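You operate a simulated robot arm through the tools that you are given. There is no shell and no other tool. Be economical: measure what you need, move in short steps, check, and stop when the job is done.

The job below is to be done with a simulated two-armed robot. You get a single attempt, and the scene is never put back.

Task
Put the teal jug on the click card. Push the wash bench drawer shut. Pick up the purple bottle with one hand, pass it to the other hand and put it on the wash bench top. Stack the carton labelled "seals" from the tray of the red cart on top of the carton marked "shims". Put the yellow canister on the tray of the red cart away on the top shelf of the tall rack. Take the yellow pad from the tray of the red cart and put it on the rebuild card. The order is free. Set down upright: teal jug, purple bottle, yellow canister.

Only the result counts: the job must be done as asked and must still hold three seconds after the hand-in. Knocking over, shifting, dropping, spilling or breaking anything else fails it. Lids that push on must go on centred and level and be pressed home; caps that screw on are set level and turned clockwise until they are tight.

Robot
Two 7-joint arms with two-finger parallel grippers on one trunk, on a base that drives. Base frame: it is fixed to the floor where the robot stands at the start and does not move with it; the origin is under the middle of the robot, x ahead of it, y to its left, z up. Units: m, rad, N and s.
The left shoulder is at the start at [0.05, 0.209, 1.196], the right one opposite. With the tool pointing down near the work surface each hand reaches from about 0.1 to 0.76 m from the robot's upright axis, wherever it stands, measured 20 degrees to its own side. Places, roughly: click card [0.75, -1.75, 0.75]; cream carton, green carton, orange carton [0.75, -4.25, 0.75]; purple bottle [1, 0.25, 1.25]; rebuild card [0.75, -4.5, 0.75]; teal jug [0.5, 0, 0.5]; top shelf of the tall rack [2.7, -4.3, 1.6]; wash bench drawer [0.4, 0.1, 0.8]; wash bench top (50x12 cm) [0.54, 0.1, 0.88]; yellow canister (7x7x9 cm) [0.8, -4.3, 0.8]; yellow pad (8x6x4 cm) [0.6, -4.1, 0.8]. Payload 4.4 kg a hand.
Tool frame (each hand has its own): the origin (TCP) lies between the finger pads and is the grasp point; the fingertips stand 0.023 m ahead of it; z points along the fingers, y is the line along which they close. The gripper opens to 0.094 m. The fingers are 0.038 m wide and 0.01 m thick; the gripper's body (0.054 by 0.096 m) begins 0.039 m behind the TCP.
Orientation is that of the tool frame in the base frame, as a unit quaternion [x, y, z, w]. With the fingers straight down and closing along the base's y, the tool's x points along the base's -x, its y along +y and its z along -z.

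Tools
- The arms move only by the tool move_arm. It takes "left_moves", "right_moves" or both (then of equal length, played together; a hand with none holds still); each is a list of rows, each a list of 3 entries, a list of its own where there are three numbers: the shift along the base's x, y, z in units of 100 mm (1.0 is 100 mm), then the turn, a rotation vector about the base's x, y, z in units of 180 degrees (1.0 is 180 degrees), then the gripper command, from -1 (shut) to 1 (fully open), values between in proportion. In form: [[[dx, dy, dz], [wx, wy, wz], claw], ...]. A call has 1 to 12 rows; each row is the pose to reach, as a shift and turn from the pose commanded when the call began. A call with a number of a shift or a turn outside -1 to 1 is refused whole. Each row takes 0.2 s and may step no farther than 0.05 m and 0.15 rad from the row before; otherwise, or with a gripper value out of range, the whole call is refused. Where a pose cannot be reached the arm comes as near as it can. A force on the tool above 40 N (or 10 N above the force at the start of the call, whichever is more), or a blocked arm, ends the call early, and 0.2 s more pass. Each finger travels about 0.108 m/s and halts on what it meets, pressing with about 45 N; the grip force reading is that of the motor and also rises with nothing between the fingers. The clock runs only during rows and for 0.2 s after the last one: add rows that repeat a pose to give the fingers time. The reply holds the time, the measured pose of the TCP, the force on the tool along the base axes, the opening and the grip force, in the units named above and with some noise, with the torque about the TCP (base axes, N m) and any sound that the robot's microphone picked up.
- Cameras (640 x 400 px; columns grow to the right, rows downward): "scene" is now at [0.1582, 0.0083, 1.3771]; the picture's right is [0.10, -1.00, 0.00], its down [-0.48, -0.05, -0.87] and it looks along [0.87, 0.09, -0.49] (base axes); focal length 214 px, centre (320, 200). "left" rides on the left gripper at [0.087, -0.016, -0.075] in its tool frame; the picture's right is [0.18, 0.98, 0.00], its down [-0.58, 0.11, -0.81] and it looks along [-0.79, 0.15, 0.59] (tool axes); focal length 243 px, centre (320, 200). "right" rides on the right gripper at [0.087, 0.016, -0.074] in its tool frame; the picture's right is [-0.18, 0.98, 0.00], its down [-0.58, -0.11, -0.81] and it looks along [-0.79, -0.15, 0.59] (tool axes); focal length 243 px, centre (320, 200). There is no depth. A picture from a camera that has moved, and an enlarged one, comes with that camera's place and axes in the base frame and with its lens.
- capture(camera): a new picture of that camera. No time passes.
- lift_body(by): slides the trunk up (or, below 0, down) by that many m; the arms and the scene camera ride with it, the base frame stays. It gives what a move gives, with no picture.
- roll_base(legs): drives the robot by 1 to 6 legs, each [ahead, left, turn to the left] in m, m and rad, along the robot's own axes; the way and the turn of a leg run together, so that a leg with both is an arc; at most 1.5 m and 3.142 rad a leg. The arms and the cameras ride along, it lands a little off, and it stops where it bumps. It gives what a move gives.
- pan_tilt(pan, tilt): turns the head with the scene camera to pan (to the left, within 1.396 rad either way) and tilt (down, from -0.506 to 1.204), counted from straight ahead of the robot. It gives what a move gives.
- zoom(camera, box): a new picture of the part [left, top, right, bottom] of that camera's present view, enlarged. No time passes.
- job_done(): hands the job in; it is judged then, once.

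Work in short steps. Places have to be worked out from the pictures, the camera data and where the tool is seen: move nearer, look again, correct. Check each grasp and each placing, and mend what went wrong. You have 186 turns and 158 pictures in all, those below and enlarged ones among them. Open the grippers and draw the arms clear of the work before you hand the job in, unless the task says otherwise; then end with one line.

The tools are called after "Call:" as name(argument=value, ...) on one line, values as JSON. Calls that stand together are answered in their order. move_arm: Moves the arms, as the interface text tells. Its arguments: {"type":"object","properties":{"left_moves":{"type":"array","items":{"type":"array"}},"right_moves":{"type":"array","items":{"type":"array"}}},"required":[]} The other tools are called the same way: lift_body (by) slides the trunk up or down; roll_base (legs) drives the base; pan_tilt (pan, tilt) turns the head that bears the scene camera; capture (camera) takes a picture; zoom (camera, box) takes an enlarged picture of a part of a camera's view; job_done () hands the job in.

At the start:

```text
time_s: 0.0
left_position: [0.6013, 0.3431, 1.4546]
left_ee_rot: [-0.001, 1.0, 0.001, 0.0]
left_wrist_force: [-0.5, -0.3, -0.2]
left_torque: [0.03, 0.01, 0.0]
left_finger_gap: 0.094
left_grip_force: 0.0
right_position: [0.4919, -0.1391, 1.4808]
right_ee_rot: [0.0, 1.0, 0.001, 0.001]
right_wrist_force: [0.2, -0.7, -0.1]
right_torque: [-0.02, 0.03, 0.01]
right_finger_gap: 0.0941
right_grip_force: 0.1
trunk travel left (down, up): [-0.275, 0.288]
robot x, y, heading: [-0.0002, -0.0006, -0.001]
head pan, tilt: [0.098, 0.51]
```

scene: 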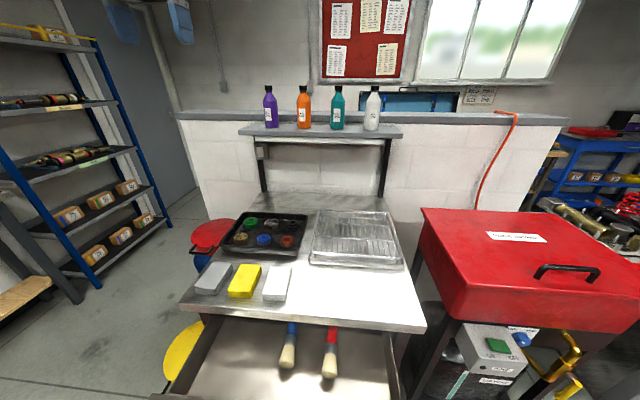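
right: 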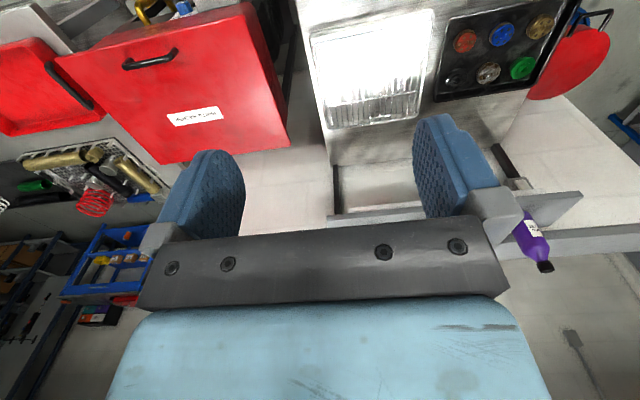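
left: 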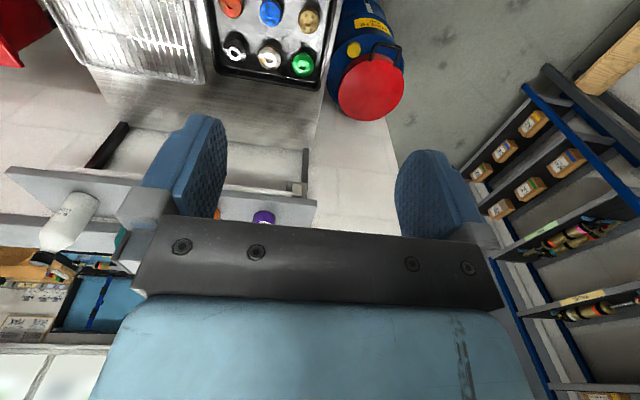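

The scene view shows the bench with an open drawer and four bottles on the shelf; the teal jug isn't visible. I tilt the head down to look for it.

Call:
pan_tilt(pan=0.0, tilt=1.1)

Call:
capture(camera="scene")

```text
time_s: 1.0
left_position: [0.6015, 0.3455, 1.4552]
left_ee_rot: [-0.001, 1.0, 0.0, 0.0]
left_wrist_force: [0.3, -0.5, 0.7]
left_torque: [0.01, 0.03, 0.0]
left_finger_gap: 0.0939
left_grip_force: 0.2
right_position: [0.4915, -0.139, 1.4813]
right_ee_rot: [0.001, 1.0, 0.0, 0.0]
right_wrist_force: [0.6, 1.0, 0.3]
right_torque: [0.0, 0.0, -0.02]
right_finger_gap: 0.0938
right_grip_force: 0.1
trunk travel left (down, up): [-0.275, 0.288]
robot x, y, heading: [-0.0029, 0.0003, -0.0]
head pan, tilt: [0.0, 1.1]
```

```text
154 pictures are left
camera scene: at [0.1311, -0.0006, 1.3303], right [0.0, -1.0, 0.0], down [-0.89, 0.0, -0.45], along [0.45, 0.0, -0.89], focal length 214 px, centre (320, 200)
```

scene: 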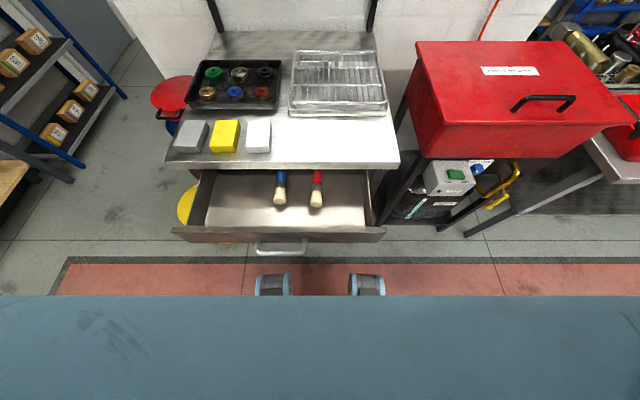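

Bench front edge ≈ x 0.45, drawer front ≈ 0.31 with its handle ≈ [0.28, 0.10, 0.75]. I back off so the hands clear the drawer, lower the trunk and look underneath for the jug.

Call:
roll_base(legs=[[-0.45, 0, 0]])

Call:
lift_body(by=-0.27)

Call:
pan_tilt(pan=0.0, tilt=0.7)

Call:
capture(camera="scene")

Call:
capture(camera="left")

```text
time_s: 3.7
left_position: [0.1443, 0.3469, 1.4555]
left_ee_rot: [-0.004, 1.0, 0.001, 0.0]
left_wrist_force: [-0.1, 0.3, -0.3]
left_torque: [-0.02, -0.01, 0.0]
left_finger_gap: 0.0938
left_grip_force: 0.1
right_position: [0.0373, -0.1382, 1.4808]
right_ee_rot: [-0.002, 1.0, 0.001, 0.001]
right_wrist_force: [-0.7, -0.4, 0.4]
right_torque: [0.02, -0.01, 0.04]
right_finger_gap: 0.0943
right_grip_force: 0.0
trunk travel left (down, up): [-0.275, 0.288]
robot x, y, heading: [-0.4571, 0.0023, 0.008]
head pan, tilt: [0.0, 1.1]
```

```text
time_s: 6.5
left_position: [0.1441, 0.3475, 1.1852]
left_ee_rot: [-0.003, 1.0, 0.0, 0.0]
left_wrist_force: [0.9, -0.5, -0.7]
left_torque: [-0.01, 0.0, 0.0]
left_finger_gap: 0.0939
left_grip_force: 0.1
right_position: [0.0362, -0.138, 1.2114]
right_ee_rot: [-0.003, 1.0, 0.0, 0.001]
right_wrist_force: [-1.6, -0.1, -0.1]
right_torque: [-0.02, -0.01, -0.01]
right_finger_gap: 0.0939
right_grip_force: 0.0
trunk travel left (down, up): [-0.005, 0.558]
robot x, y, heading: [-0.4566, -0.0029, 0.005]
head pan, tilt: [0.0, 1.1]
```

```text
time_s: 7.4
left_position: [0.1425, 0.3466, 1.1859]
left_ee_rot: [-0.003, 1.0, 0.001, -0.001]
left_wrist_force: [-0.9, 0.5, 1.0]
left_torque: [0.06, -0.01, -0.01]
left_finger_gap: 0.0938
left_grip_force: 0.2
right_position: [0.0362, -0.1389, 1.2105]
right_ee_rot: [-0.003, 1.0, 0.0, 0.001]
right_wrist_force: [0.4, -1.1, 0.4]
right_torque: [0.0, 0.0, 0.01]
right_finger_gap: 0.0941
right_grip_force: 0.0
trunk travel left (down, up): [-0.005, 0.558]
robot x, y, heading: [-0.4544, -0.0003, 0.003]
head pan, tilt: [0.0, 0.7]
```

```text
153 pictures are left
camera scene: at [-0.3033, -0.0011, 1.0902], right [0.01, -1.0, 0.0], down [-0.64, 0.0, -0.76], along [0.76, 0.0, -0.64], focal length 214 px, centre (320, 200)
```

scene: 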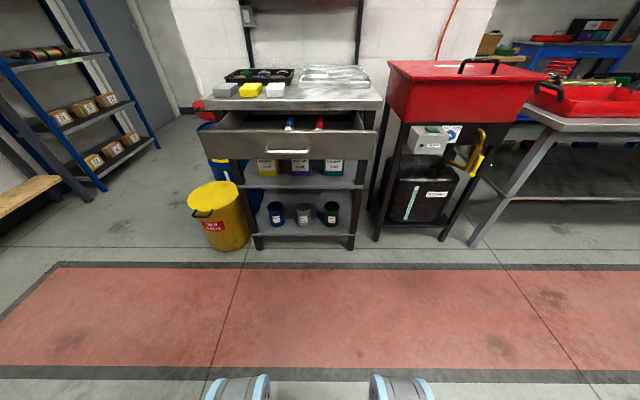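

```text
152 pictures are left
camera left: at [0.0589, 0.3301, 1.2591], right [-0.19, 0.98, 0.0], down [0.58, 0.11, 0.81], along [0.79, 0.15, -0.59], focal length 243 px, centre (320, 200)
```

left: 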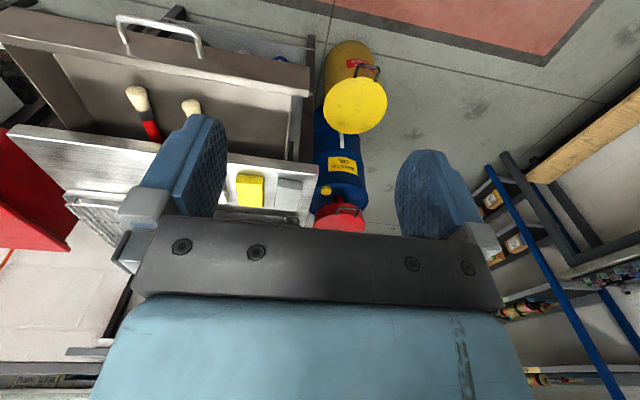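

Under the drawer there is a shelf with yellow, purple and teal jugs. I zoom in on that area.

Call:
zoom(camera="scene", box=[200, 100, 400, 225])

```text
3.20 times, centred on (300, 162) of scene
camera zoom: at [-0.3033, -0.0011, 1.0902], right [0.01, -1.0, 0.0], down [-0.64, 0.0, -0.76], along [0.76, 0.0, -0.64], focal length 686 px, centre (384, 320)
```

zoom: 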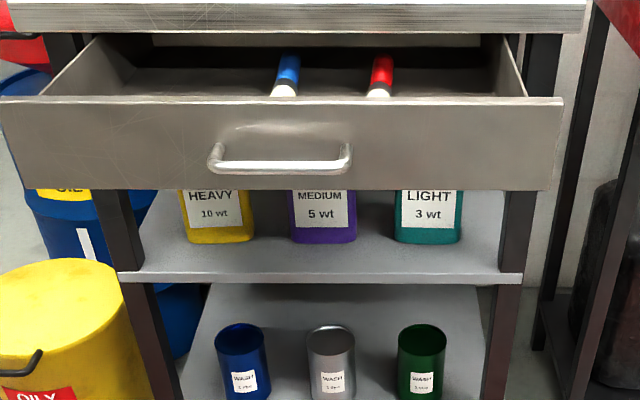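

Handle triangulates to ≈ [0.264, 0.097, 0.80]. Left hand descends in free air in front of the drawer.

Call:
move_arm(left_moves=[[[0, -0.2, -0.32], [0, 0, 0], 0], [[0, -0.4, -0.64], [0, 0, 0], 0], [[0, -0.62, -0.96], [0, 0, 0], 0]])

Call:
move_arm(left_moves=[[[0, -0.2, -0.32], [0, 0, 0], 0], [[0, -0.4, -0.64], [0, 0, 0], 0], [[0, -0.62, -0.96], [0, 0, 0], 0]])

Call:
move_arm(left_moves=[[[0, -0.2, -0.32], [0, 0, 0], 0], [[0, -0.4, -0.64], [0, 0, 0], 0], [[0, -0.62, -0.96], [0, 0, 0], 0]])

Call:
move_arm(left_moves=[[[0, -0.2, -0.32], [0, 0, 0], 0], [[0, -0.4, -0.64], [0, 0, 0], 0], [[0, -0.62, -0.96], [0, 0, 0], 0]])

Call:
capture(camera="scene")

```text
time_s: 8.2
left_position: [0.1433, 0.2818, 1.0897]
left_ee_rot: [-0.005, 1.0, 0.0, -0.001]
left_wrist_force: [-1.0, 0.3, 0.0]
left_torque: [0.0, 0.01, 0.02]
left_finger_gap: 0.0471
left_grip_force: 0.1
right_position: [0.0364, -0.1382, 1.2104]
right_ee_rot: [-0.002, 1.0, 0.001, 0.0]
right_wrist_force: [0.3, 0.0, -0.7]
right_torque: [-0.02, 0.03, 0.02]
right_finger_gap: 0.094
right_grip_force: 0.1
trunk travel left (down, up): [-0.005, 0.558]
robot x, y, heading: [-0.4527, -0.0014, 0.004]
head pan, tilt: [0.0, 0.7]
```

```text
time_s: 9.0
left_position: [0.1438, 0.2196, 0.9912]
left_ee_rot: [-0.003, 1.0, 0.0, 0.0]
left_wrist_force: [0.4, -0.2, 0.3]
left_torque: [-0.02, 0.0, -0.01]
left_finger_gap: 0.047
left_grip_force: 0.1
right_position: [0.0378, -0.1377, 1.2107]
right_ee_rot: [-0.003, 1.0, 0.0, 0.0]
right_wrist_force: [-0.1, 0.2, -0.9]
right_torque: [0.0, 0.01, 0.0]
right_finger_gap: 0.094
right_grip_force: 0.1
trunk travel left (down, up): [-0.005, 0.558]
robot x, y, heading: [-0.4568, -0.0018, 0.006]
head pan, tilt: [0.0, 0.7]
```

```text
time_s: 9.8
left_position: [0.1447, 0.1586, 0.896]
left_ee_rot: [-0.004, 1.0, 0.0, -0.001]
left_wrist_force: [-0.4, 0.8, 0.8]
left_torque: [0.01, 0.02, -0.01]
left_finger_gap: 0.0474
left_grip_force: 0.1
right_position: [0.0362, -0.139, 1.2101]
right_ee_rot: [-0.003, 1.0, 0.0, 0.001]
right_wrist_force: [0.4, -0.7, -0.9]
right_torque: [0.01, -0.01, 0.01]
right_finger_gap: 0.0942
right_grip_force: 0.0
trunk travel left (down, up): [-0.005, 0.558]
robot x, y, heading: [-0.4545, -0.0004, 0.009]
head pan, tilt: [0.0, 0.7]
```

```text
time_s: 10.6
left_position: [0.1454, 0.0985, 0.8021]
left_ee_rot: [-0.003, 1.0, 0.0, 0.0]
left_wrist_force: [0.5, -0.2, -0.2]
left_torque: [-0.03, 0.0, 0.03]
left_finger_gap: 0.0471
left_grip_force: 0.0
right_position: [0.0366, -0.1381, 1.2107]
right_ee_rot: [-0.003, 1.0, 0.0, 0.002]
right_wrist_force: [-0.1, -0.3, -0.4]
right_torque: [-0.02, -0.01, 0.03]
right_finger_gap: 0.0939
right_grip_force: 0.0
trunk travel left (down, up): [-0.005, 0.558]
robot x, y, heading: [-0.458, -0.0028, 0.007]
head pan, tilt: [0.0, 0.7]
```

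```text
150 pictures are left
camera scene: at [-0.3029, -0.0013, 1.0902], right [0.01, -1.0, 0.0], down [-0.64, 0.0, -0.76], along [0.76, 0.0, -0.64], focal length 214 px, centre (320, 200)
```

scene: 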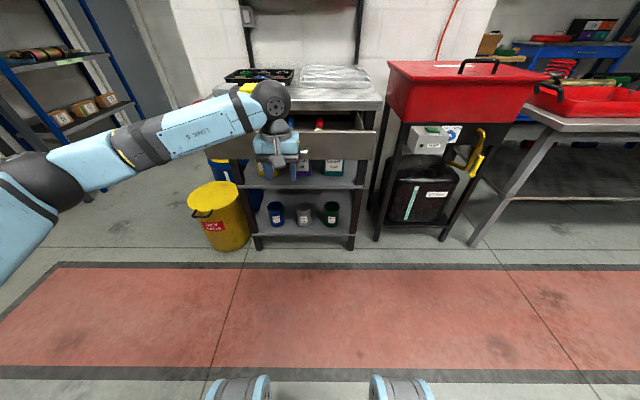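

The hand is in front of the handle; I push forward in small rows.

Call:
move_arm(left_moves=[[[0.33, 0, 0], [0, 0, 0], 0], [[0.66, 0, 0], [0, 0, 0], 0], [[1.0, 0, 0], [0, 0, 0], 0]])

Call:
move_arm(left_moves=[[[0.2, 0, 0], [0, 0, 0], 0], [[0.4, 0, 0], [0, 0, 0], 0], [[0.6, 0, 0], [0, 0, 0], 0], [[0.8, 0, 0], [0, 0, 0], 0], [[1.0, 0, 0], [0, 0, 0], 0]])

Call:
capture(camera="scene")

```text
time_s: 11.4
left_position: [0.2438, 0.0971, 0.8036]
left_ee_rot: [-0.003, 1.0, -0.001, 0.0]
left_wrist_force: [0.5, 0.3, -0.6]
left_torque: [0.01, 0.0, 0.01]
left_finger_gap: 0.0474
left_grip_force: 0.0
right_position: [0.0359, -0.1382, 1.2121]
right_ee_rot: [-0.002, 1.0, 0.0, 0.001]
right_wrist_force: [-0.3, 0.4, -0.6]
right_torque: [0.03, -0.03, 0.02]
right_finger_gap: 0.0939
right_grip_force: 0.0
trunk travel left (down, up): [-0.005, 0.558]
robot x, y, heading: [-0.455, -0.0047, 0.001]
head pan, tilt: [0.0, 0.7]
```

```text
time_s: 12.6
left_position: [0.3428, 0.0989, 0.8024]
left_ee_rot: [-0.003, 1.0, 0.0, 0.0]
left_wrist_force: [0.5, -0.9, -1.5]
left_torque: [0.03, 0.02, -0.03]
left_finger_gap: 0.0471
left_grip_force: 0.1
right_position: [0.036, -0.1384, 1.2109]
right_ee_rot: [-0.002, 1.0, 0.0, 0.0]
right_wrist_force: [0.6, 0.2, -0.5]
right_torque: [-0.01, 0.01, -0.01]
right_finger_gap: 0.0939
right_grip_force: 0.1
trunk travel left (down, up): [-0.005, 0.558]
robot x, y, heading: [-0.4563, -0.0005, 0.003]
head pan, tilt: [0.0, 0.7]
```

```text
149 pictures are left
camera scene: at [-0.3031, -0.0012, 1.0902], right [0.01, -1.0, 0.0], down [-0.64, 0.0, -0.76], along [0.76, 0.0, -0.64], focal length 214 px, centre (320, 200)
```

scene: 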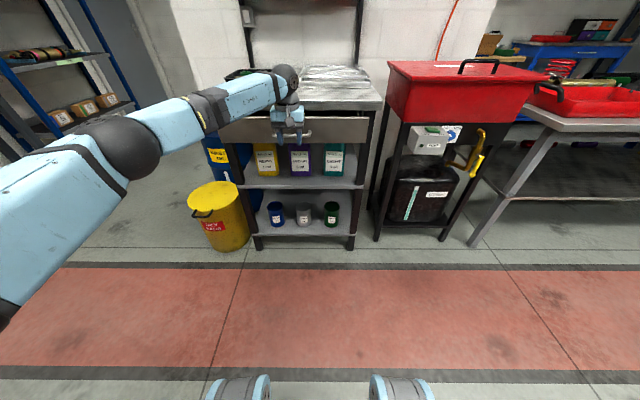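

The drawer moves with almost no force; I push on until it stops.

Call:
move_arm(left_moves=[[[0.15, 0, 0], [0, 0, 0], 0], [[0.3, 0, 0], [0, 0, 0], 0], [[0.45, 0, 0], [0, 0, 0], 0], [[0.6, 0, 0], [0, 0, 0], 0], [[0.75, 0, 0], [0, 0, 0], 0], [[0.9, 0, 0], [0, 0, 0], 0]])

Call:
capture(camera="scene")

```text
time_s: 14.0
left_position: [0.3907, 0.1025, 0.799]
left_ee_rot: [-0.004, 1.0, 0.0, 0.0]
left_wrist_force: [-0.7, -0.6, 0.3]
left_torque: [-0.01, 0.04, -0.06]
left_finger_gap: 0.047
left_grip_force: 0.0
left hand out of reach, approached as far as the arm can: row 4, 5, 6
right_position: [0.0358, -0.1378, 1.2109]
right_ee_rot: [-0.003, 1.0, -0.001, 0.0]
right_wrist_force: [-0.4, 0.7, 0.3]
right_torque: [0.02, -0.01, -0.02]
right_finger_gap: 0.0941
right_grip_force: 0.0
trunk travel left (down, up): [-0.005, 0.558]
robot x, y, heading: [-0.4537, -0.0029, 0.007]
head pan, tilt: [0.0, 0.7]
```

```text
148 pictures are left
camera scene: at [-0.3032, -0.001, 1.0902], right [0.01, -1.0, 0.0], down [-0.64, 0.0, -0.76], along [0.76, 0.0, -0.64], focal length 214 px, centre (320, 200)
```

scene: 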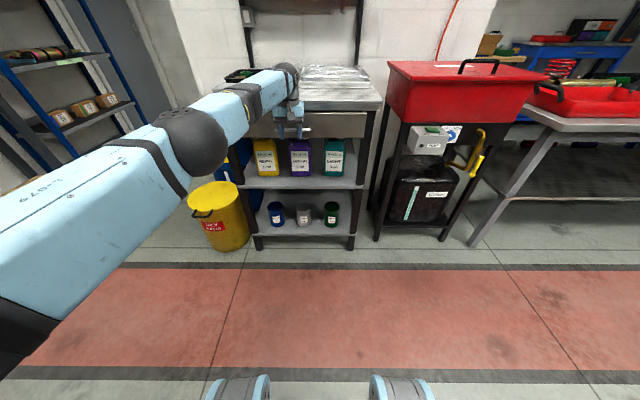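

Out of reach here. I retract the arm 0.1, drive forward 0.2, then continue the push.

Call:
move_arm(left_moves=[[[-0.3, 0, 0], [0, 0, 0], 0], [[-0.6, 0, 0], [0, 0, 0], 0], [[-1.0, 0, 0], [0, 0, 0], 0]])

Call:
move_arm(left_moves=[[[-0.3, 0, 0], [0, 0, 0], 0], [[-0.6, 0, 0], [0, 0, 0], 0], [[-1.0, 0, 0], [0, 0, 0], 0]])

Call:
roll_base(legs=[[0.15, 0, 0]])

```text
time_s: 14.8
left_position: [0.2939, 0.1028, 0.8037]
left_ee_rot: [-0.004, 1.0, 0.0, 0.001]
left_wrist_force: [0.1, -0.7, 0.6]
left_torque: [-0.02, 0.01, -0.03]
left_finger_gap: 0.0469
left_grip_force: 0.1
right_position: [0.0358, -0.1375, 1.2118]
right_ee_rot: [-0.003, 1.0, 0.0, 0.0]
right_wrist_force: [-0.4, 0.2, -0.8]
right_torque: [-0.02, -0.02, 0.01]
right_finger_gap: 0.0939
right_grip_force: 0.1
trunk travel left (down, up): [-0.005, 0.558]
robot x, y, heading: [-0.4545, 0.0008, 0.006]
head pan, tilt: [0.0, 0.7]
```

```text
time_s: 15.6
left_position: [0.1958, 0.1011, 0.7994]
left_ee_rot: [-0.004, 1.0, 0.0, 0.0]
left_wrist_force: [-0.5, -0.2, -1.1]
left_torque: [-0.03, -0.04, -0.01]
left_finger_gap: 0.047
left_grip_force: 0.0
right_position: [0.0372, -0.1372, 1.2113]
right_ee_rot: [-0.003, 1.0, 0.0, 0.001]
right_wrist_force: [-0.8, 0.0, 1.0]
right_torque: [0.03, 0.0, -0.01]
right_finger_gap: 0.0943
right_grip_force: 0.1
trunk travel left (down, up): [-0.005, 0.558]
robot x, y, heading: [-0.4531, -0.0011, 0.006]
head pan, tilt: [0.0, 0.7]
```

```text
time_s: 16.9
left_position: [0.3475, 0.1009, 0.7995]
left_ee_rot: [-0.002, 1.0, 0.0, -0.001]
left_wrist_force: [0.0, 0.5, 0.4]
left_torque: [0.0, 0.04, -0.01]
left_finger_gap: 0.0473
left_grip_force: 0.1
right_position: [0.186, -0.1375, 1.2115]
right_ee_rot: [-0.002, 1.0, 0.0, -0.001]
right_wrist_force: [-0.3, -0.1, -0.1]
right_torque: [0.01, 0.03, -0.01]
right_finger_gap: 0.094
right_grip_force: 0.0
trunk travel left (down, up): [-0.005, 0.558]
robot x, y, heading: [-0.3039, -0.0024, 0.004]
head pan, tilt: [0.0, 0.7]
```

Now push further in fine steps until a force shows.

Call:
move_arm(left_moves=[[[0.3, 0, 0], [0, 0, 0], 0], [[0.45, 0, 0], [0, 0, 0], 0], [[0.55, 0, 0], [0, 0, 0], 0], [[0.65, 0, 0], [0, 0, 0], 0], [[0.75, 0, 0], [0, 0, 0], 0], [[0.85, 0, 0], [0, 0, 0], 0]])

Call:
capture(camera="scene")

```text
time_s: 18.3
left_position: [0.421, 0.099, 0.7982]
left_ee_rot: [0.002, 1.0, 0.001, -0.005]
left_wrist_force: [-14.4, 1.4, 5.2]
left_torque: [-0.18, -0.1, -0.4]
left_finger_gap: 0.0461
left_grip_force: 0.0
right_position: [0.1843, -0.1375, 1.2111]
right_ee_rot: [-0.003, 1.0, -0.001, 0.001]
right_wrist_force: [0.7, -0.8, 0.5]
right_torque: [-0.02, -0.01, -0.03]
right_finger_gap: 0.0941
right_grip_force: 0.1
trunk travel left (down, up): [-0.005, 0.558]
robot x, y, heading: [-0.3059, -0.0062, 0.004]
head pan, tilt: [0.0, 0.7]
stopped in row 6 (left hand): the force on the tool passed its limit at 49 N (the readings are from after the stop); the commanded pose is now the measured one
```

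```text
147 pictures are left
camera scene: at [-0.1555, -0.0003, 1.0906], right [0.01, -1.0, 0.0], down [-0.64, 0.0, -0.77], along [0.77, 0.0, -0.64], focal length 214 px, centre (320, 200)
```

scene: 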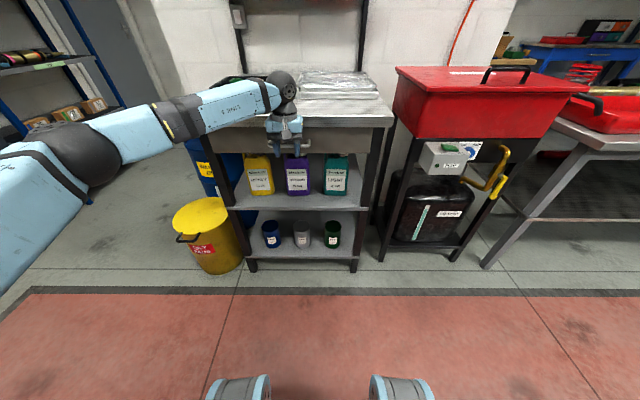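

Hard stop at x≈0.42. I back the hand off and check the drawer and jug.

Call:
move_arm(left_moves=[[[-0.3, 0.1, 0], [0, 0, 0], 0], [[-0.6, 0.4, 0], [0, 0, 0], 0], [[-1.0, 0.7, 0], [0, 0, 0], 0]])

Call:
move_arm(left_moves=[[[-0.2, 0.3, 0], [0, 0, 0], 0], [[-0.4, 0.6, 0], [0, 0, 0], 0], [[-0.6, 1.0, 0], [0, 0, 0], 0]])

Call:
zoom(camera="scene", box=[200, 70, 400, 220])

```text
time_s: 19.1
left_position: [0.3225, 0.1678, 0.7998]
left_ee_rot: [0.001, 1.0, 0.0, -0.004]
left_wrist_force: [-0.2, -0.6, 1.3]
left_torque: [0.01, 0.01, -0.01]
left_finger_gap: 0.0471
left_grip_force: 0.1
right_position: [0.1842, -0.1373, 1.2104]
right_ee_rot: [-0.003, 1.0, -0.001, 0.0]
right_wrist_force: [0.4, 0.0, 0.2]
right_torque: [0.01, 0.04, -0.04]
right_finger_gap: 0.0938
right_grip_force: 0.2
trunk travel left (down, up): [-0.005, 0.558]
robot x, y, heading: [-0.3036, -0.0052, 0.011]
head pan, tilt: [0.0, 0.7]
```

```text
time_s: 19.9
left_position: [0.2641, 0.2685, 0.7981]
left_ee_rot: [0.002, 1.0, 0.001, -0.004]
left_wrist_force: [-0.5, 0.2, -0.7]
left_torque: [0.0, 0.02, 0.01]
left_finger_gap: 0.0471
left_grip_force: 0.2
right_position: [0.1846, -0.138, 1.21]
right_ee_rot: [-0.003, 1.0, -0.001, 0.001]
right_wrist_force: [-0.7, 0.1, 0.2]
right_torque: [-0.02, -0.01, 0.0]
right_finger_gap: 0.0938
right_grip_force: 0.1
trunk travel left (down, up): [-0.005, 0.558]
robot x, y, heading: [-0.3095, -0.0, 0.008]
head pan, tilt: [0.0, 0.7]
```

```text
2.67 times, centred on (300, 145) of scene
camera zoom: at [-0.1546, 0.0004, 1.0903], right [0.01, -1.0, 0.0], down [-0.64, 0.0, -0.77], along [0.77, 0.0, -0.64], focal length 572 px, centre (373, 347)
```

zoom: 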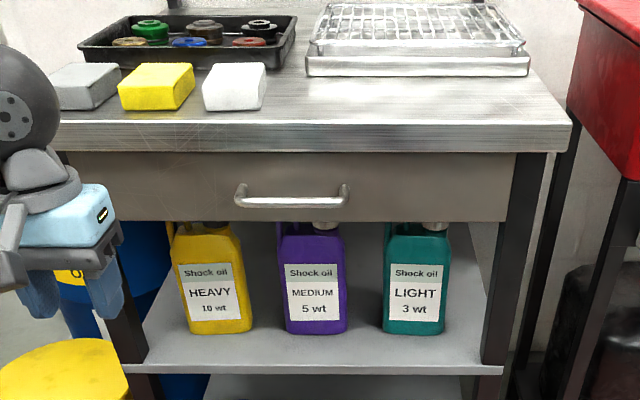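

Drawer is shut. The teal jug stands on the under-shelf (≈ x 0.56, y −0.06, z 0.53–0.71), gripping needs a near-horizontal right hand. I turn the right hand to ~25° below horizontal while lowering it.

Call:
move_arm(right_moves=[[[0, 0.04, -0.3], [0, -0.04, 0], 1], [[0, 0.08, -0.6], [0, -0.08, 0], 1], [[0, 0.12, -0.95], [0, -0.12, 0], 1]])

Call:
move_arm(right_moves=[[[0, 0.04, -0.3], [0, -0.04, 0], 1], [[0, 0.08, -0.6], [0, -0.08, 0], 1], [[0, 0.12, -0.95], [0, -0.12, 0], 1]])

Call:
move_arm(right_moves=[[[0, 0.04, -0.3], [0, -0.04, 0], 1], [[0, 0.08, -0.6], [0, -0.08, 0], 1], [[0, 0.12, -0.95], [0, -0.12, 0], 1]])

Call:
move_arm(right_moves=[[[0, 0.04, -0.3], [0, 0, 0], 1], [[0, 0.08, -0.6], [0, 0, 0], 1], [[0, 0.12, -0.95], [0, 0, 0], 1]])

Call:
move_arm(right_moves=[[[0, 0.04, -0.3], [0, 0, 0], 1], [[0, 0.08, -0.6], [0, 0, 0], 1], [[0, 0.12, -0.95], [0, 0, 0], 1]])

Call:
capture(camera="right")

Call:
capture(camera="scene")

```text
time_s: 20.7
left_position: [0.2648, 0.2689, 0.7981]
left_ee_rot: [0.002, 1.0, 0.001, -0.005]
left_wrist_force: [-0.2, 0.1, 0.4]
left_torque: [-0.03, 0.02, 0.0]
left_finger_gap: 0.0471
left_grip_force: 0.0
right_position: [0.185, -0.126, 1.1143]
right_ee_rot: [-0.003, 0.982, 0.001, 0.189]
right_wrist_force: [-0.2, -0.1, -0.4]
right_torque: [0.02, -0.04, 0.0]
right_finger_gap: 0.0939
right_grip_force: 0.0
trunk travel left (down, up): [-0.005, 0.558]
robot x, y, heading: [-0.3034, -0.0032, 0.004]
head pan, tilt: [0.0, 0.7]
```

```text
time_s: 21.5
left_position: [0.2643, 0.2691, 0.7978]
left_ee_rot: [0.002, 1.0, 0.0, -0.005]
left_wrist_force: [0.3, 0.6, -0.6]
left_torque: [0.01, 0.01, 0.03]
left_finger_gap: 0.047
left_grip_force: 0.2
right_position: [0.1844, -0.1143, 1.0231]
right_ee_rot: [-0.002, 0.929, -0.001, 0.37]
right_wrist_force: [0.4, -0.5, 0.1]
right_torque: [-0.01, 0.02, 0.01]
right_finger_gap: 0.094
right_grip_force: 0.0
trunk travel left (down, up): [-0.005, 0.558]
robot x, y, heading: [-0.3077, 0.0003, 0.008]
head pan, tilt: [0.0, 0.7]
```

```text
time_s: 22.3
left_position: [0.2645, 0.2676, 0.7982]
left_ee_rot: [0.002, 1.0, 0.001, -0.006]
left_wrist_force: [0.4, -0.3, -0.3]
left_torque: [0.04, -0.02, 0.05]
left_finger_gap: 0.0469
left_grip_force: 0.0
right_position: [0.1847, -0.1, 0.9262]
right_ee_rot: [-0.003, 0.844, -0.001, 0.536]
right_wrist_force: [0.1, -0.9, -0.3]
right_torque: [0.0, 0.01, 0.01]
right_finger_gap: 0.094
right_grip_force: 0.1
trunk travel left (down, up): [-0.005, 0.558]
robot x, y, heading: [-0.3103, -0.0018, 0.003]
head pan, tilt: [0.0, 0.7]
```

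```text
time_s: 23.1
left_position: [0.2637, 0.2685, 0.7982]
left_ee_rot: [0.001, 1.0, 0.001, -0.005]
left_wrist_force: [0.2, 0.4, 0.2]
left_torque: [-0.01, -0.01, -0.02]
left_finger_gap: 0.0471
left_grip_force: 0.0
right_position: [0.1862, -0.0929, 0.8306]
right_ee_rot: [-0.003, 0.844, -0.001, 0.537]
right_wrist_force: [0.0, -0.2, 0.2]
right_torque: [0.0, 0.0, 0.01]
right_finger_gap: 0.0939
right_grip_force: 0.1
trunk travel left (down, up): [-0.005, 0.558]
robot x, y, heading: [-0.3047, 0.0033, 0.007]
head pan, tilt: [0.0, 0.7]
```

```text
time_s: 23.9
left_position: [0.2644, 0.2694, 0.7982]
left_ee_rot: [0.001, 1.0, 0.001, -0.006]
left_wrist_force: [-0.5, 1.1, -0.3]
left_torque: [-0.01, 0.0, -0.03]
left_finger_gap: 0.047
left_grip_force: 0.1
right_position: [0.1841, -0.0798, 0.7385]
right_ee_rot: [-0.002, 0.844, -0.002, 0.537]
right_wrist_force: [0.0, 0.5, -0.9]
right_torque: [0.01, -0.01, 0.03]
right_finger_gap: 0.0939
right_grip_force: 0.1
trunk travel left (down, up): [-0.005, 0.558]
robot x, y, heading: [-0.3059, -0.0027, 0.001]
head pan, tilt: [0.0, 0.7]
```

```text
145 pictures are left
camera right: at [0.0792, -0.0625, 0.691], right [0.08, 0.98, 0.16], down [-0.48, -0.11, 0.87], along [0.87, -0.14, 0.47], focal length 243 px, centre (320, 200)
```

right: 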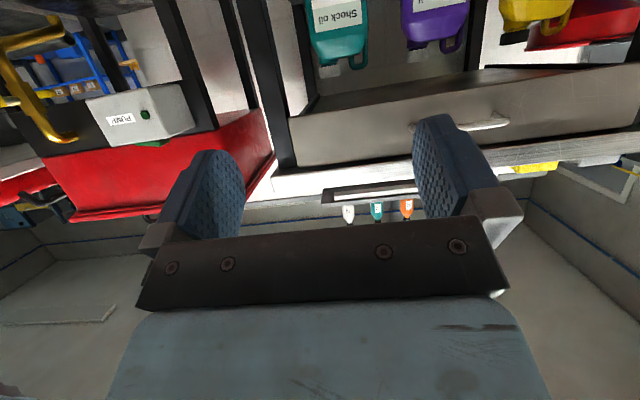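

```text
144 pictures are left
camera scene: at [-0.1544, 0.0002, 1.0903], right [0.01, -1.0, 0.0], down [-0.64, 0.0, -0.77], along [0.77, 0.0, -0.64], focal length 214 px, centre (320, 200)
```

scene: 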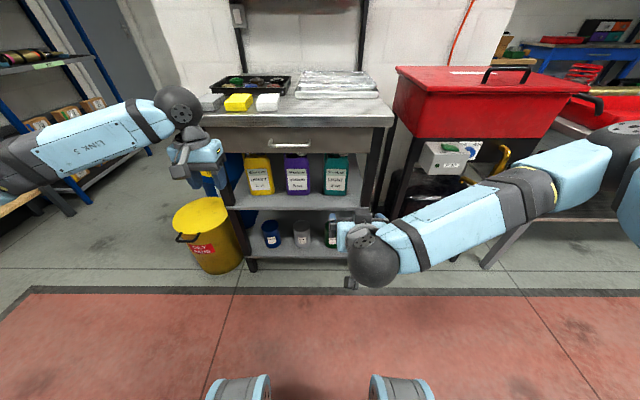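

The right camera shows the jug (upside-down view) with a loop handle and cap on top. I lower the hand and drive closer to look.

Call:
move_arm(right_moves=[[[0, 0.05, -0.3], [0, 0, 0], 1], [[0, 0.1, -0.6], [0, 0, 0], 1], [[0, 0.13, -0.9], [0, 0, 0], 1]])

Call:
roll_base(legs=[[0.15, 0, 0]])

Call:
capture(camera="right")

Call:
zoom(camera="scene", box=[240, 60, 420, 240])

```text
time_s: 24.7
left_position: [0.2643, 0.2693, 0.7984]
left_ee_rot: [0.002, 1.0, 0.001, -0.006]
left_wrist_force: [-0.2, 0.2, 0.1]
left_torque: [-0.02, 0.01, 0.01]
left_finger_gap: 0.047
left_grip_force: 0.2
right_position: [0.1833, -0.0655, 0.6465]
right_ee_rot: [-0.002, 0.844, -0.001, 0.536]
right_wrist_force: [0.2, -0.3, 0.5]
right_torque: [-0.01, 0.0, 0.02]
right_finger_gap: 0.094
right_grip_force: 0.0
trunk travel left (down, up): [-0.005, 0.558]
robot x, y, heading: [-0.3077, -0.0026, 0.004]
head pan, tilt: [0.0, 0.7]
```

```text
time_s: 26.1
left_position: [0.4147, 0.2686, 0.7983]
left_ee_rot: [0.004, 1.0, 0.001, -0.004]
left_wrist_force: [-0.5, 0.1, 0.3]
left_torque: [0.01, -0.02, 0.0]
left_finger_gap: 0.0469
left_grip_force: 0.0
right_position: [0.3339, -0.0661, 0.6452]
right_ee_rot: [-0.002, 0.845, -0.001, 0.535]
right_wrist_force: [0.9, 0.9, -0.7]
right_torque: [0.03, -0.04, -0.01]
right_finger_gap: 0.0942
right_grip_force: 0.1
trunk travel left (down, up): [-0.005, 0.558]
robot x, y, heading: [-0.1585, -0.0003, 0.007]
head pan, tilt: [0.0, 0.7]
```

```text
143 pictures are left
camera right: at [0.2293, -0.0488, 0.5981], right [0.08, 0.98, 0.16], down [-0.48, -0.11, 0.87], along [0.87, -0.15, 0.47], focal length 243 px, centre (320, 200)
```

right: 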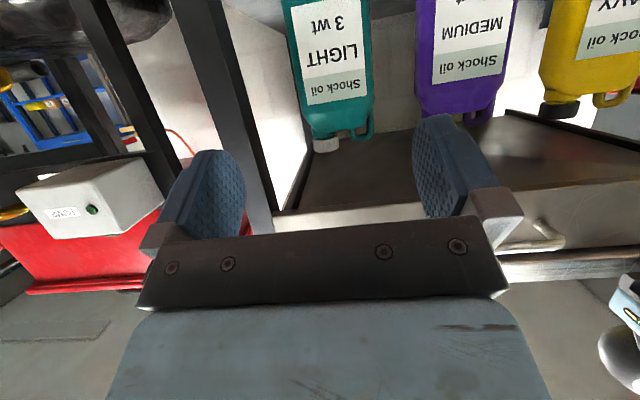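

```text
2.22 times, centred on (330, 150) of scene
camera zoom: at [-0.0039, 0.0001, 1.0901], right [0.0, -1.0, 0.0], down [-0.64, 0.0, -0.76], along [0.76, 0.0, -0.64], focal length 477 px, centre (298, 311)
```

zoom: 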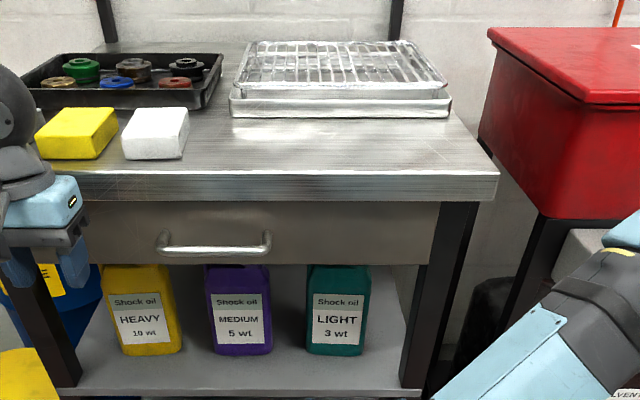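

Jug: front face x≈0.535, y centre ≈ −0.060, width ≈ 0.085, shelf z≈0.54. I align y and z and advance 0.1, then check the fingers straddle it.

Call:
move_arm(right_moves=[[[0.3, 0.06, -0.1], [0, 0, 0], 1], [[0.6, 0.06, -0.1], [0, 0, 0], 1], [[0.9, 0.06, -0.1], [0, 0, 0], 1]])

Call:
capture(camera="right")

Call:
zoom(camera="scene", box=[240, 100, 420, 240])

```text
time_s: 26.9
left_position: [0.416, 0.2692, 0.7981]
left_ee_rot: [0.003, 1.0, 0.001, -0.005]
left_wrist_force: [0.4, 0.3, 0.6]
left_torque: [-0.02, 0.02, 0.01]
left_finger_gap: 0.0471
left_grip_force: 0.1
right_position: [0.4234, -0.0598, 0.6387]
right_ee_rot: [-0.002, 0.844, -0.001, 0.536]
right_wrist_force: [0.5, -0.1, 0.4]
right_torque: [0.01, -0.03, 0.0]
right_finger_gap: 0.0939
right_grip_force: 0.0
trunk travel left (down, up): [-0.005, 0.558]
robot x, y, heading: [-0.1566, 0.0001, 0.005]
head pan, tilt: [0.0, 0.7]
```

```text
141 pictures are left
camera right: at [0.3198, -0.0424, 0.5903], right [0.08, 0.98, 0.16], down [-0.48, -0.11, 0.87], along [0.87, -0.15, 0.47], focal length 243 px, centre (320, 200)
```

right: 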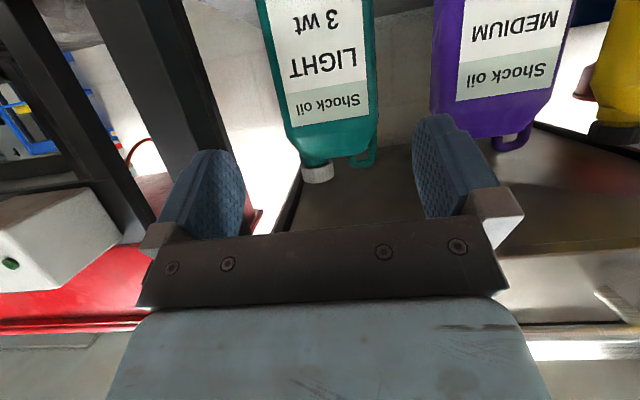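

```text
2.86 times, centred on (330, 170) of scene
camera zoom: at [-0.0042, 0.0001, 1.0902], right [0.0, -1.0, 0.0], down [-0.64, 0.0, -0.76], along [0.76, 0.0, -0.64], focal length 613 px, centre (291, 286)
```

zoom: 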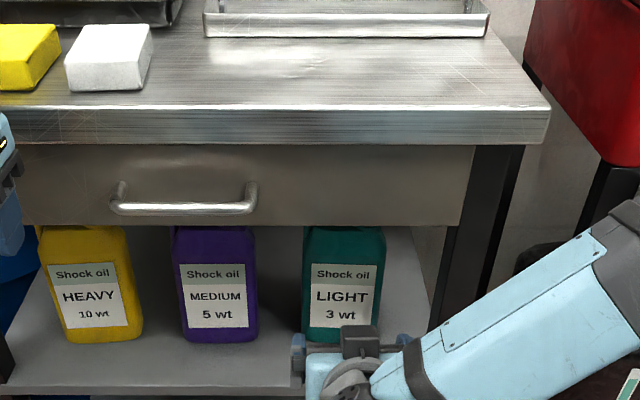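

Estimates of the jug's width disagree (0.08–0.095), which matters with a 0.094 opening. I zoom the right camera to measure better.

Call:
zoom(camera="right", box=[230, 0, 430, 200])

Call:
zoom(camera="scene", box=[310, 150, 370, 200])

```text
2.00 times, centred on (330, 100) of right
camera zoom: at [0.3198, -0.0424, 0.5903], right [0.08, 0.98, 0.16], down [-0.48, -0.11, 0.87], along [0.87, -0.15, 0.47], focal length 485 px, centre (300, 400)
```

zoom: 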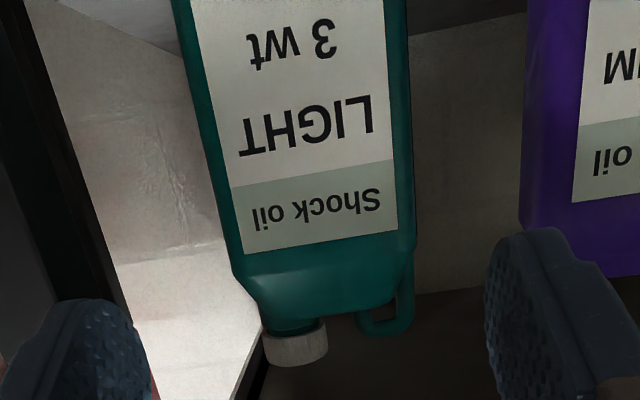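

```text
8.00 times, centred on (340, 175) of scene
camera zoom: at [-0.0042, 0.0001, 1.0902], right [0.0, -1.0, 0.0], down [-0.64, 0.0, -0.76], along [0.76, 0.0, -0.64], focal length 1716 px, centre (160, 400)
```

zoom: 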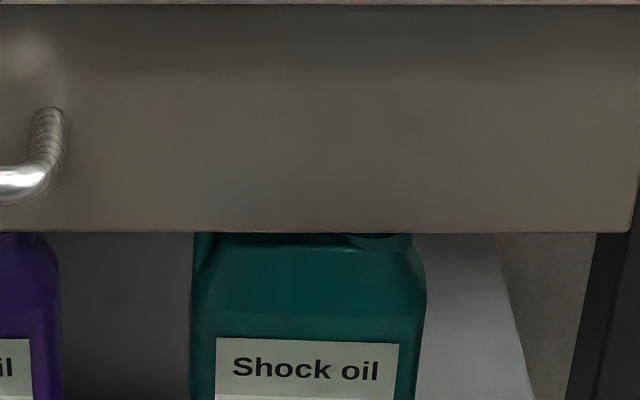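

Two-view checks suggest the jug may be farther (x≈0.6) and wider (~0.10) than the opening. I advance another 5 cm and compare directly with the finger gap.

Call:
move_arm(right_moves=[[[0.25, 0, 0], [0, 0, 0], 1], [[0.5, 0, 0], [0, 0, 0], 1], [[0.8, 0, 0], [0, 0, 0], 1]])

Call:
zoom(camera="right", box=[220, 0, 420, 200])

Call:
zoom(camera="scene", box=[290, 140, 390, 220])

```text
time_s: 27.7
left_position: [0.4152, 0.2678, 0.7983]
left_ee_rot: [0.003, 1.0, 0.0, -0.006]
left_wrist_force: [-0.8, 0.1, -0.3]
left_torque: [0.0, 0.03, 0.0]
left_finger_gap: 0.047
left_grip_force: 0.1
right_position: [0.5055, -0.0582, 0.636]
right_ee_rot: [-0.001, 0.844, -0.003, 0.537]
right_wrist_force: [0.8, -0.5, 0.7]
right_torque: [-0.02, -0.02, 0.01]
right_finger_gap: 0.0939
right_grip_force: 0.0
trunk travel left (down, up): [-0.005, 0.558]
robot x, y, heading: [-0.153, 0.0023, 0.003]
head pan, tilt: [0.0, 0.7]
```

```text
2.00 times, centred on (320, 100) of right
camera zoom: at [0.4005, -0.0414, 0.5884], right [0.08, 0.98, 0.16], down [-0.48, -0.1, 0.87], along [0.87, -0.15, 0.47], focal length 485 px, centre (320, 400)
```

zoom: 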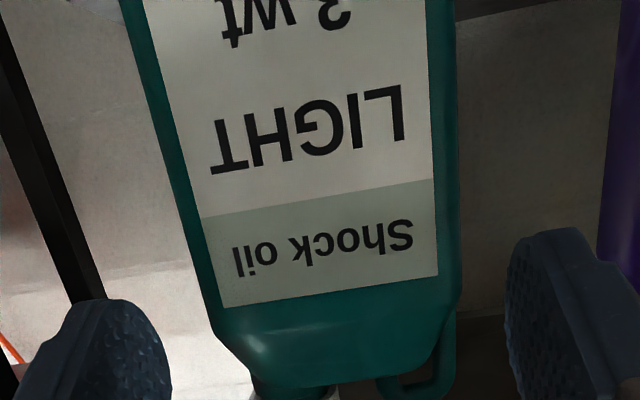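

```text
5.00 times, centred on (340, 180) of scene
camera zoom: at [-0.0041, 0.0, 1.0902], right [0.0, -1.0, 0.0], down [-0.64, 0.0, -0.76], along [0.76, 0.0, -0.64], focal length 1072 px, centre (220, 300)
```

zoom: 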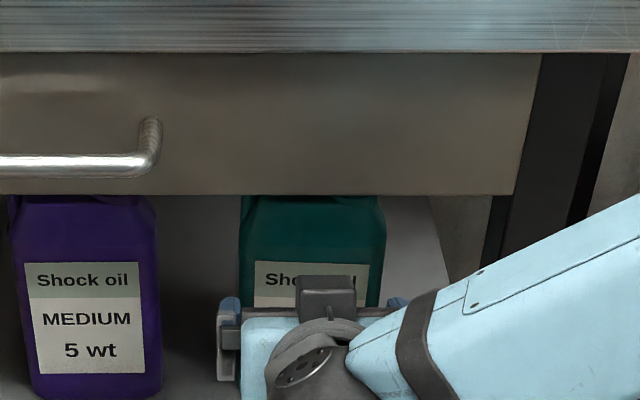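

Label triangulates front face to x≈0.573, and the body is ~0.095–0.10 wide: too wide for the gripper. The cap (≈[0.60, −0.084, 0.70], ~0.04 wide) is the graspable part; I retreat, level the hand and set the opening to ~0.052.

Call:
move_arm(right_moves=[[[-0.4, 0, 0], [0, -0.04, 0], 0.5], [[-0.8, -0.1, 0.2], [0, -0.08, 0], 0.1], [[-1.0, -0.2, 0.4], [0, -0.12, 0], 0.1], [[-1.0, -0.26, 0.66], [0, -0.16, 0], 0.1]])

Call:
capture(camera="right")

Call:
zoom(camera="scene", box=[270, 120, 410, 240])

```text
time_s: 28.7
left_position: [0.4157, 0.2684, 0.7976]
left_ee_rot: [0.002, 1.0, 0.0, -0.005]
left_wrist_force: [-0.3, 0.2, -0.4]
left_torque: [-0.02, 0.03, 0.01]
left_finger_gap: 0.0471
left_grip_force: 0.1
right_position: [0.3906, -0.05, 0.7237]
right_ee_rot: [0.003, 0.686, -0.005, 0.728]
right_wrist_force: [0.3, 0.9, 0.4]
right_torque: [-0.04, -0.04, 0.01]
right_finger_gap: 0.0517
right_grip_force: 0.2
right hand out of reach, approached as far as the arm can: row 2, 3, 4
trunk travel left (down, up): [-0.005, 0.558]
robot x, y, heading: [-0.1539, 0.0036, 0.002]
head pan, tilt: [0.0, 0.7]
```

```text
135 pictures are left
camera right: at [0.3223, -0.0313, 0.6318], right [0.0, 0.98, 0.18], down [-0.84, -0.1, 0.53], along [0.54, -0.15, 0.83], focal length 243 px, centre (320, 200)
```

right: 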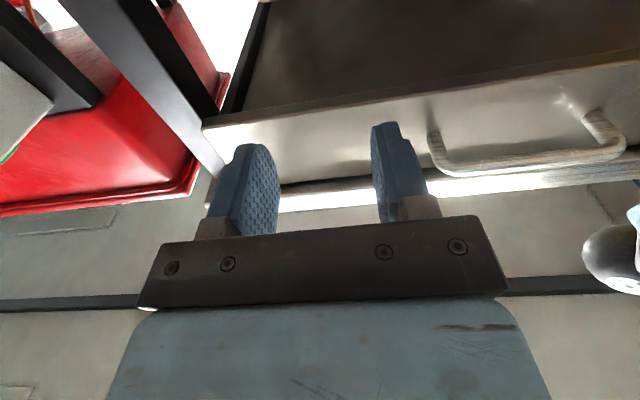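

```text
3.33 times, centred on (340, 180) of scene
camera zoom: at [-0.0043, 0.0001, 1.0902], right [0.0, -1.0, 0.0], down [-0.64, 0.0, -0.77], along [0.77, 0.0, -0.64], focal length 715 px, centre (253, 267)
```

zoom: 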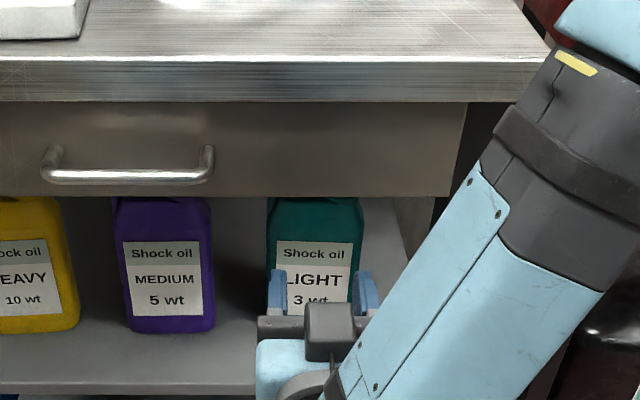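

Too folded near the body there. I back the base 0.08 and settle the right hand at y −0.084, z 0.703.

Call:
roll_base(legs=[[-0.08, 0, 0]])

Call:
move_arm(right_moves=[[[0.2, -0.17, -0.1], [0, 0, 0], 0.1], [[0.3, -0.34, -0.2], [0, 0, 0], 0.1], [[0.3, -0.34, -0.2], [0, 0, 0], 0.1]])

Call:
capture(camera="right")

Call:
zoom(camera="scene", box=[270, 100, 410, 220])

```text
time_s: 29.7
left_position: [0.3353, 0.2673, 0.7992]
left_ee_rot: [0.003, 1.0, 0.001, -0.006]
left_wrist_force: [0.0, 0.5, -0.2]
left_torque: [0.01, -0.03, -0.01]
left_finger_gap: 0.047
left_grip_force: 0.0
right_position: [0.3105, -0.0496, 0.7232]
right_ee_rot: [0.003, 0.687, -0.006, 0.727]
right_wrist_force: [0.0, 0.7, -0.4]
right_torque: [0.03, 0.01, -0.02]
right_finger_gap: 0.0519
right_grip_force: 0.1
trunk travel left (down, up): [-0.005, 0.558]
robot x, y, heading: [-0.2358, -0.0007, 0.001]
head pan, tilt: [0.0, 0.7]
```

```text
time_s: 30.5
left_position: [0.3354, 0.2675, 0.7989]
left_ee_rot: [0.003, 1.0, 0.001, -0.006]
left_wrist_force: [0.1, -0.2, 0.2]
left_torque: [-0.05, 0.03, 0.01]
left_finger_gap: 0.047
left_grip_force: 0.1
right_position: [0.3214, -0.049, 0.7241]
right_ee_rot: [0.005, 0.687, -0.007, 0.727]
right_wrist_force: [-0.6, 1.5, -0.1]
right_torque: [-0.02, 0.0, 0.01]
right_finger_gap: 0.0519
right_grip_force: 0.2
right hand out of reach, approached as far as the arm can: row 1, 2, 3
trunk travel left (down, up): [-0.005, 0.558]
robot x, y, heading: [-0.2367, 0.0018, 0.002]
head pan, tilt: [0.0, 0.7]
```

```text
133 pictures are left
camera right: at [0.2526, -0.0311, 0.6325], right [0.01, 0.98, 0.18], down [-0.84, -0.09, 0.54], along [0.54, -0.16, 0.82], focal length 243 px, centre (320, 200)
```

right: 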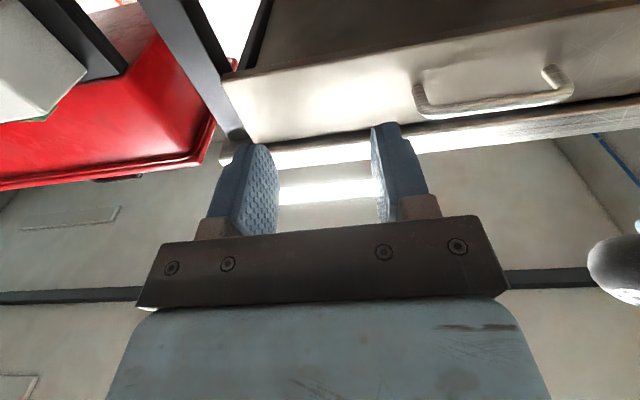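

```text
3.33 times, centred on (340, 160) of scene
camera zoom: at [-0.0832, -0.0003, 1.0902], right [0.0, -1.0, 0.0], down [-0.64, 0.0, -0.76], along [0.76, 0.0, -0.64], focal length 715 px, centre (253, 333)
```

zoom: 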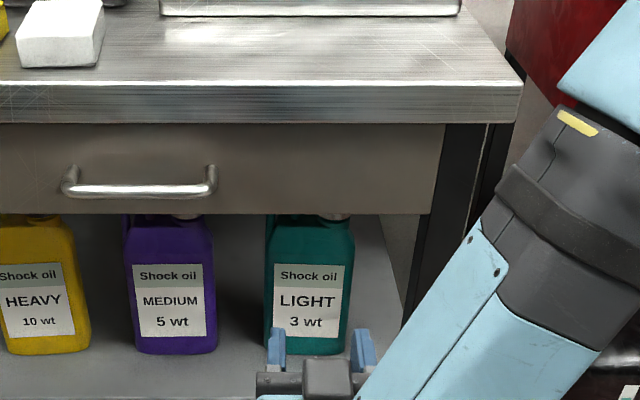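

Wrist limits bite close in. I back the base further so the arm can work more extended, then extend the hand.

Call:
roll_base(legs=[[-0.17, 0, 0]])

Call:
move_arm(right_moves=[[[0.4, 0, 0], [0, 0.03, 0], 0.1], [[0.7, 0, 0], [0, 0.04, 0], 0.1], [[1.0, 0, 0], [0, 0.04, 0], 0.1]])

Call:
move_arm(right_moves=[[[0.4, 0, 0], [0, 0, 0], 0.1], [[0.7, 0, 0], [0, 0, 0], 0.1], [[1.0, 0, 0], [0, 0, 0], 0.1]])

```text
time_s: 32.0
left_position: [0.1718, 0.2672, 0.7987]
left_ee_rot: [0.004, 1.0, 0.001, -0.005]
left_wrist_force: [-0.2, 0.2, -0.1]
left_torque: [-0.01, -0.01, 0.0]
left_finger_gap: 0.0469
left_grip_force: 0.0
right_position: [0.1563, -0.0504, 0.724]
right_ee_rot: [0.005, 0.687, -0.008, 0.727]
right_wrist_force: [0.1, 1.1, -0.2]
right_torque: [0.01, 0.0, 0.01]
right_finger_gap: 0.0517
right_grip_force: 0.1
trunk travel left (down, up): [-0.005, 0.558]
robot x, y, heading: [-0.4006, -0.0007, -0.0]
head pan, tilt: [0.0, 0.7]
```

```text
time_s: 32.8
left_position: [0.1723, 0.2671, 0.7982]
left_ee_rot: [0.003, 1.0, 0.002, -0.006]
left_wrist_force: [0.0, -0.1, 0.7]
left_torque: [-0.01, 0.0, -0.01]
left_finger_gap: 0.047
left_grip_force: 0.0
right_position: [0.2557, -0.0516, 0.7206]
right_ee_rot: [0.004, 0.732, -0.007, 0.681]
right_wrist_force: [0.2, -0.4, 0.2]
right_torque: [0.03, -0.02, 0.0]
right_finger_gap: 0.0517
right_grip_force: 0.1
trunk travel left (down, up): [-0.005, 0.558]
robot x, y, heading: [-0.4009, 0.0001, 0.002]
head pan, tilt: [0.0, 0.7]
```

```text
time_s: 33.6
left_position: [0.1723, 0.2666, 0.7982]
left_ee_rot: [0.003, 1.0, 0.0, -0.005]
left_wrist_force: [0.3, 0.5, -0.1]
left_torque: [0.01, 0.0, 0.02]
left_finger_gap: 0.0471
left_grip_force: 0.1
right_position: [0.3545, -0.0457, 0.7255]
right_ee_rot: [0.008, 0.734, -0.012, 0.679]
right_wrist_force: [-0.6, 0.8, 0.5]
right_torque: [0.01, -0.01, 0.02]
right_finger_gap: 0.0515
right_grip_force: 0.0
right hand out of reach, approached as far as the arm can: row 3
trunk travel left (down, up): [-0.005, 0.558]
robot x, y, heading: [-0.3996, 0.0007, -0.0]
head pan, tilt: [0.0, 0.7]
```

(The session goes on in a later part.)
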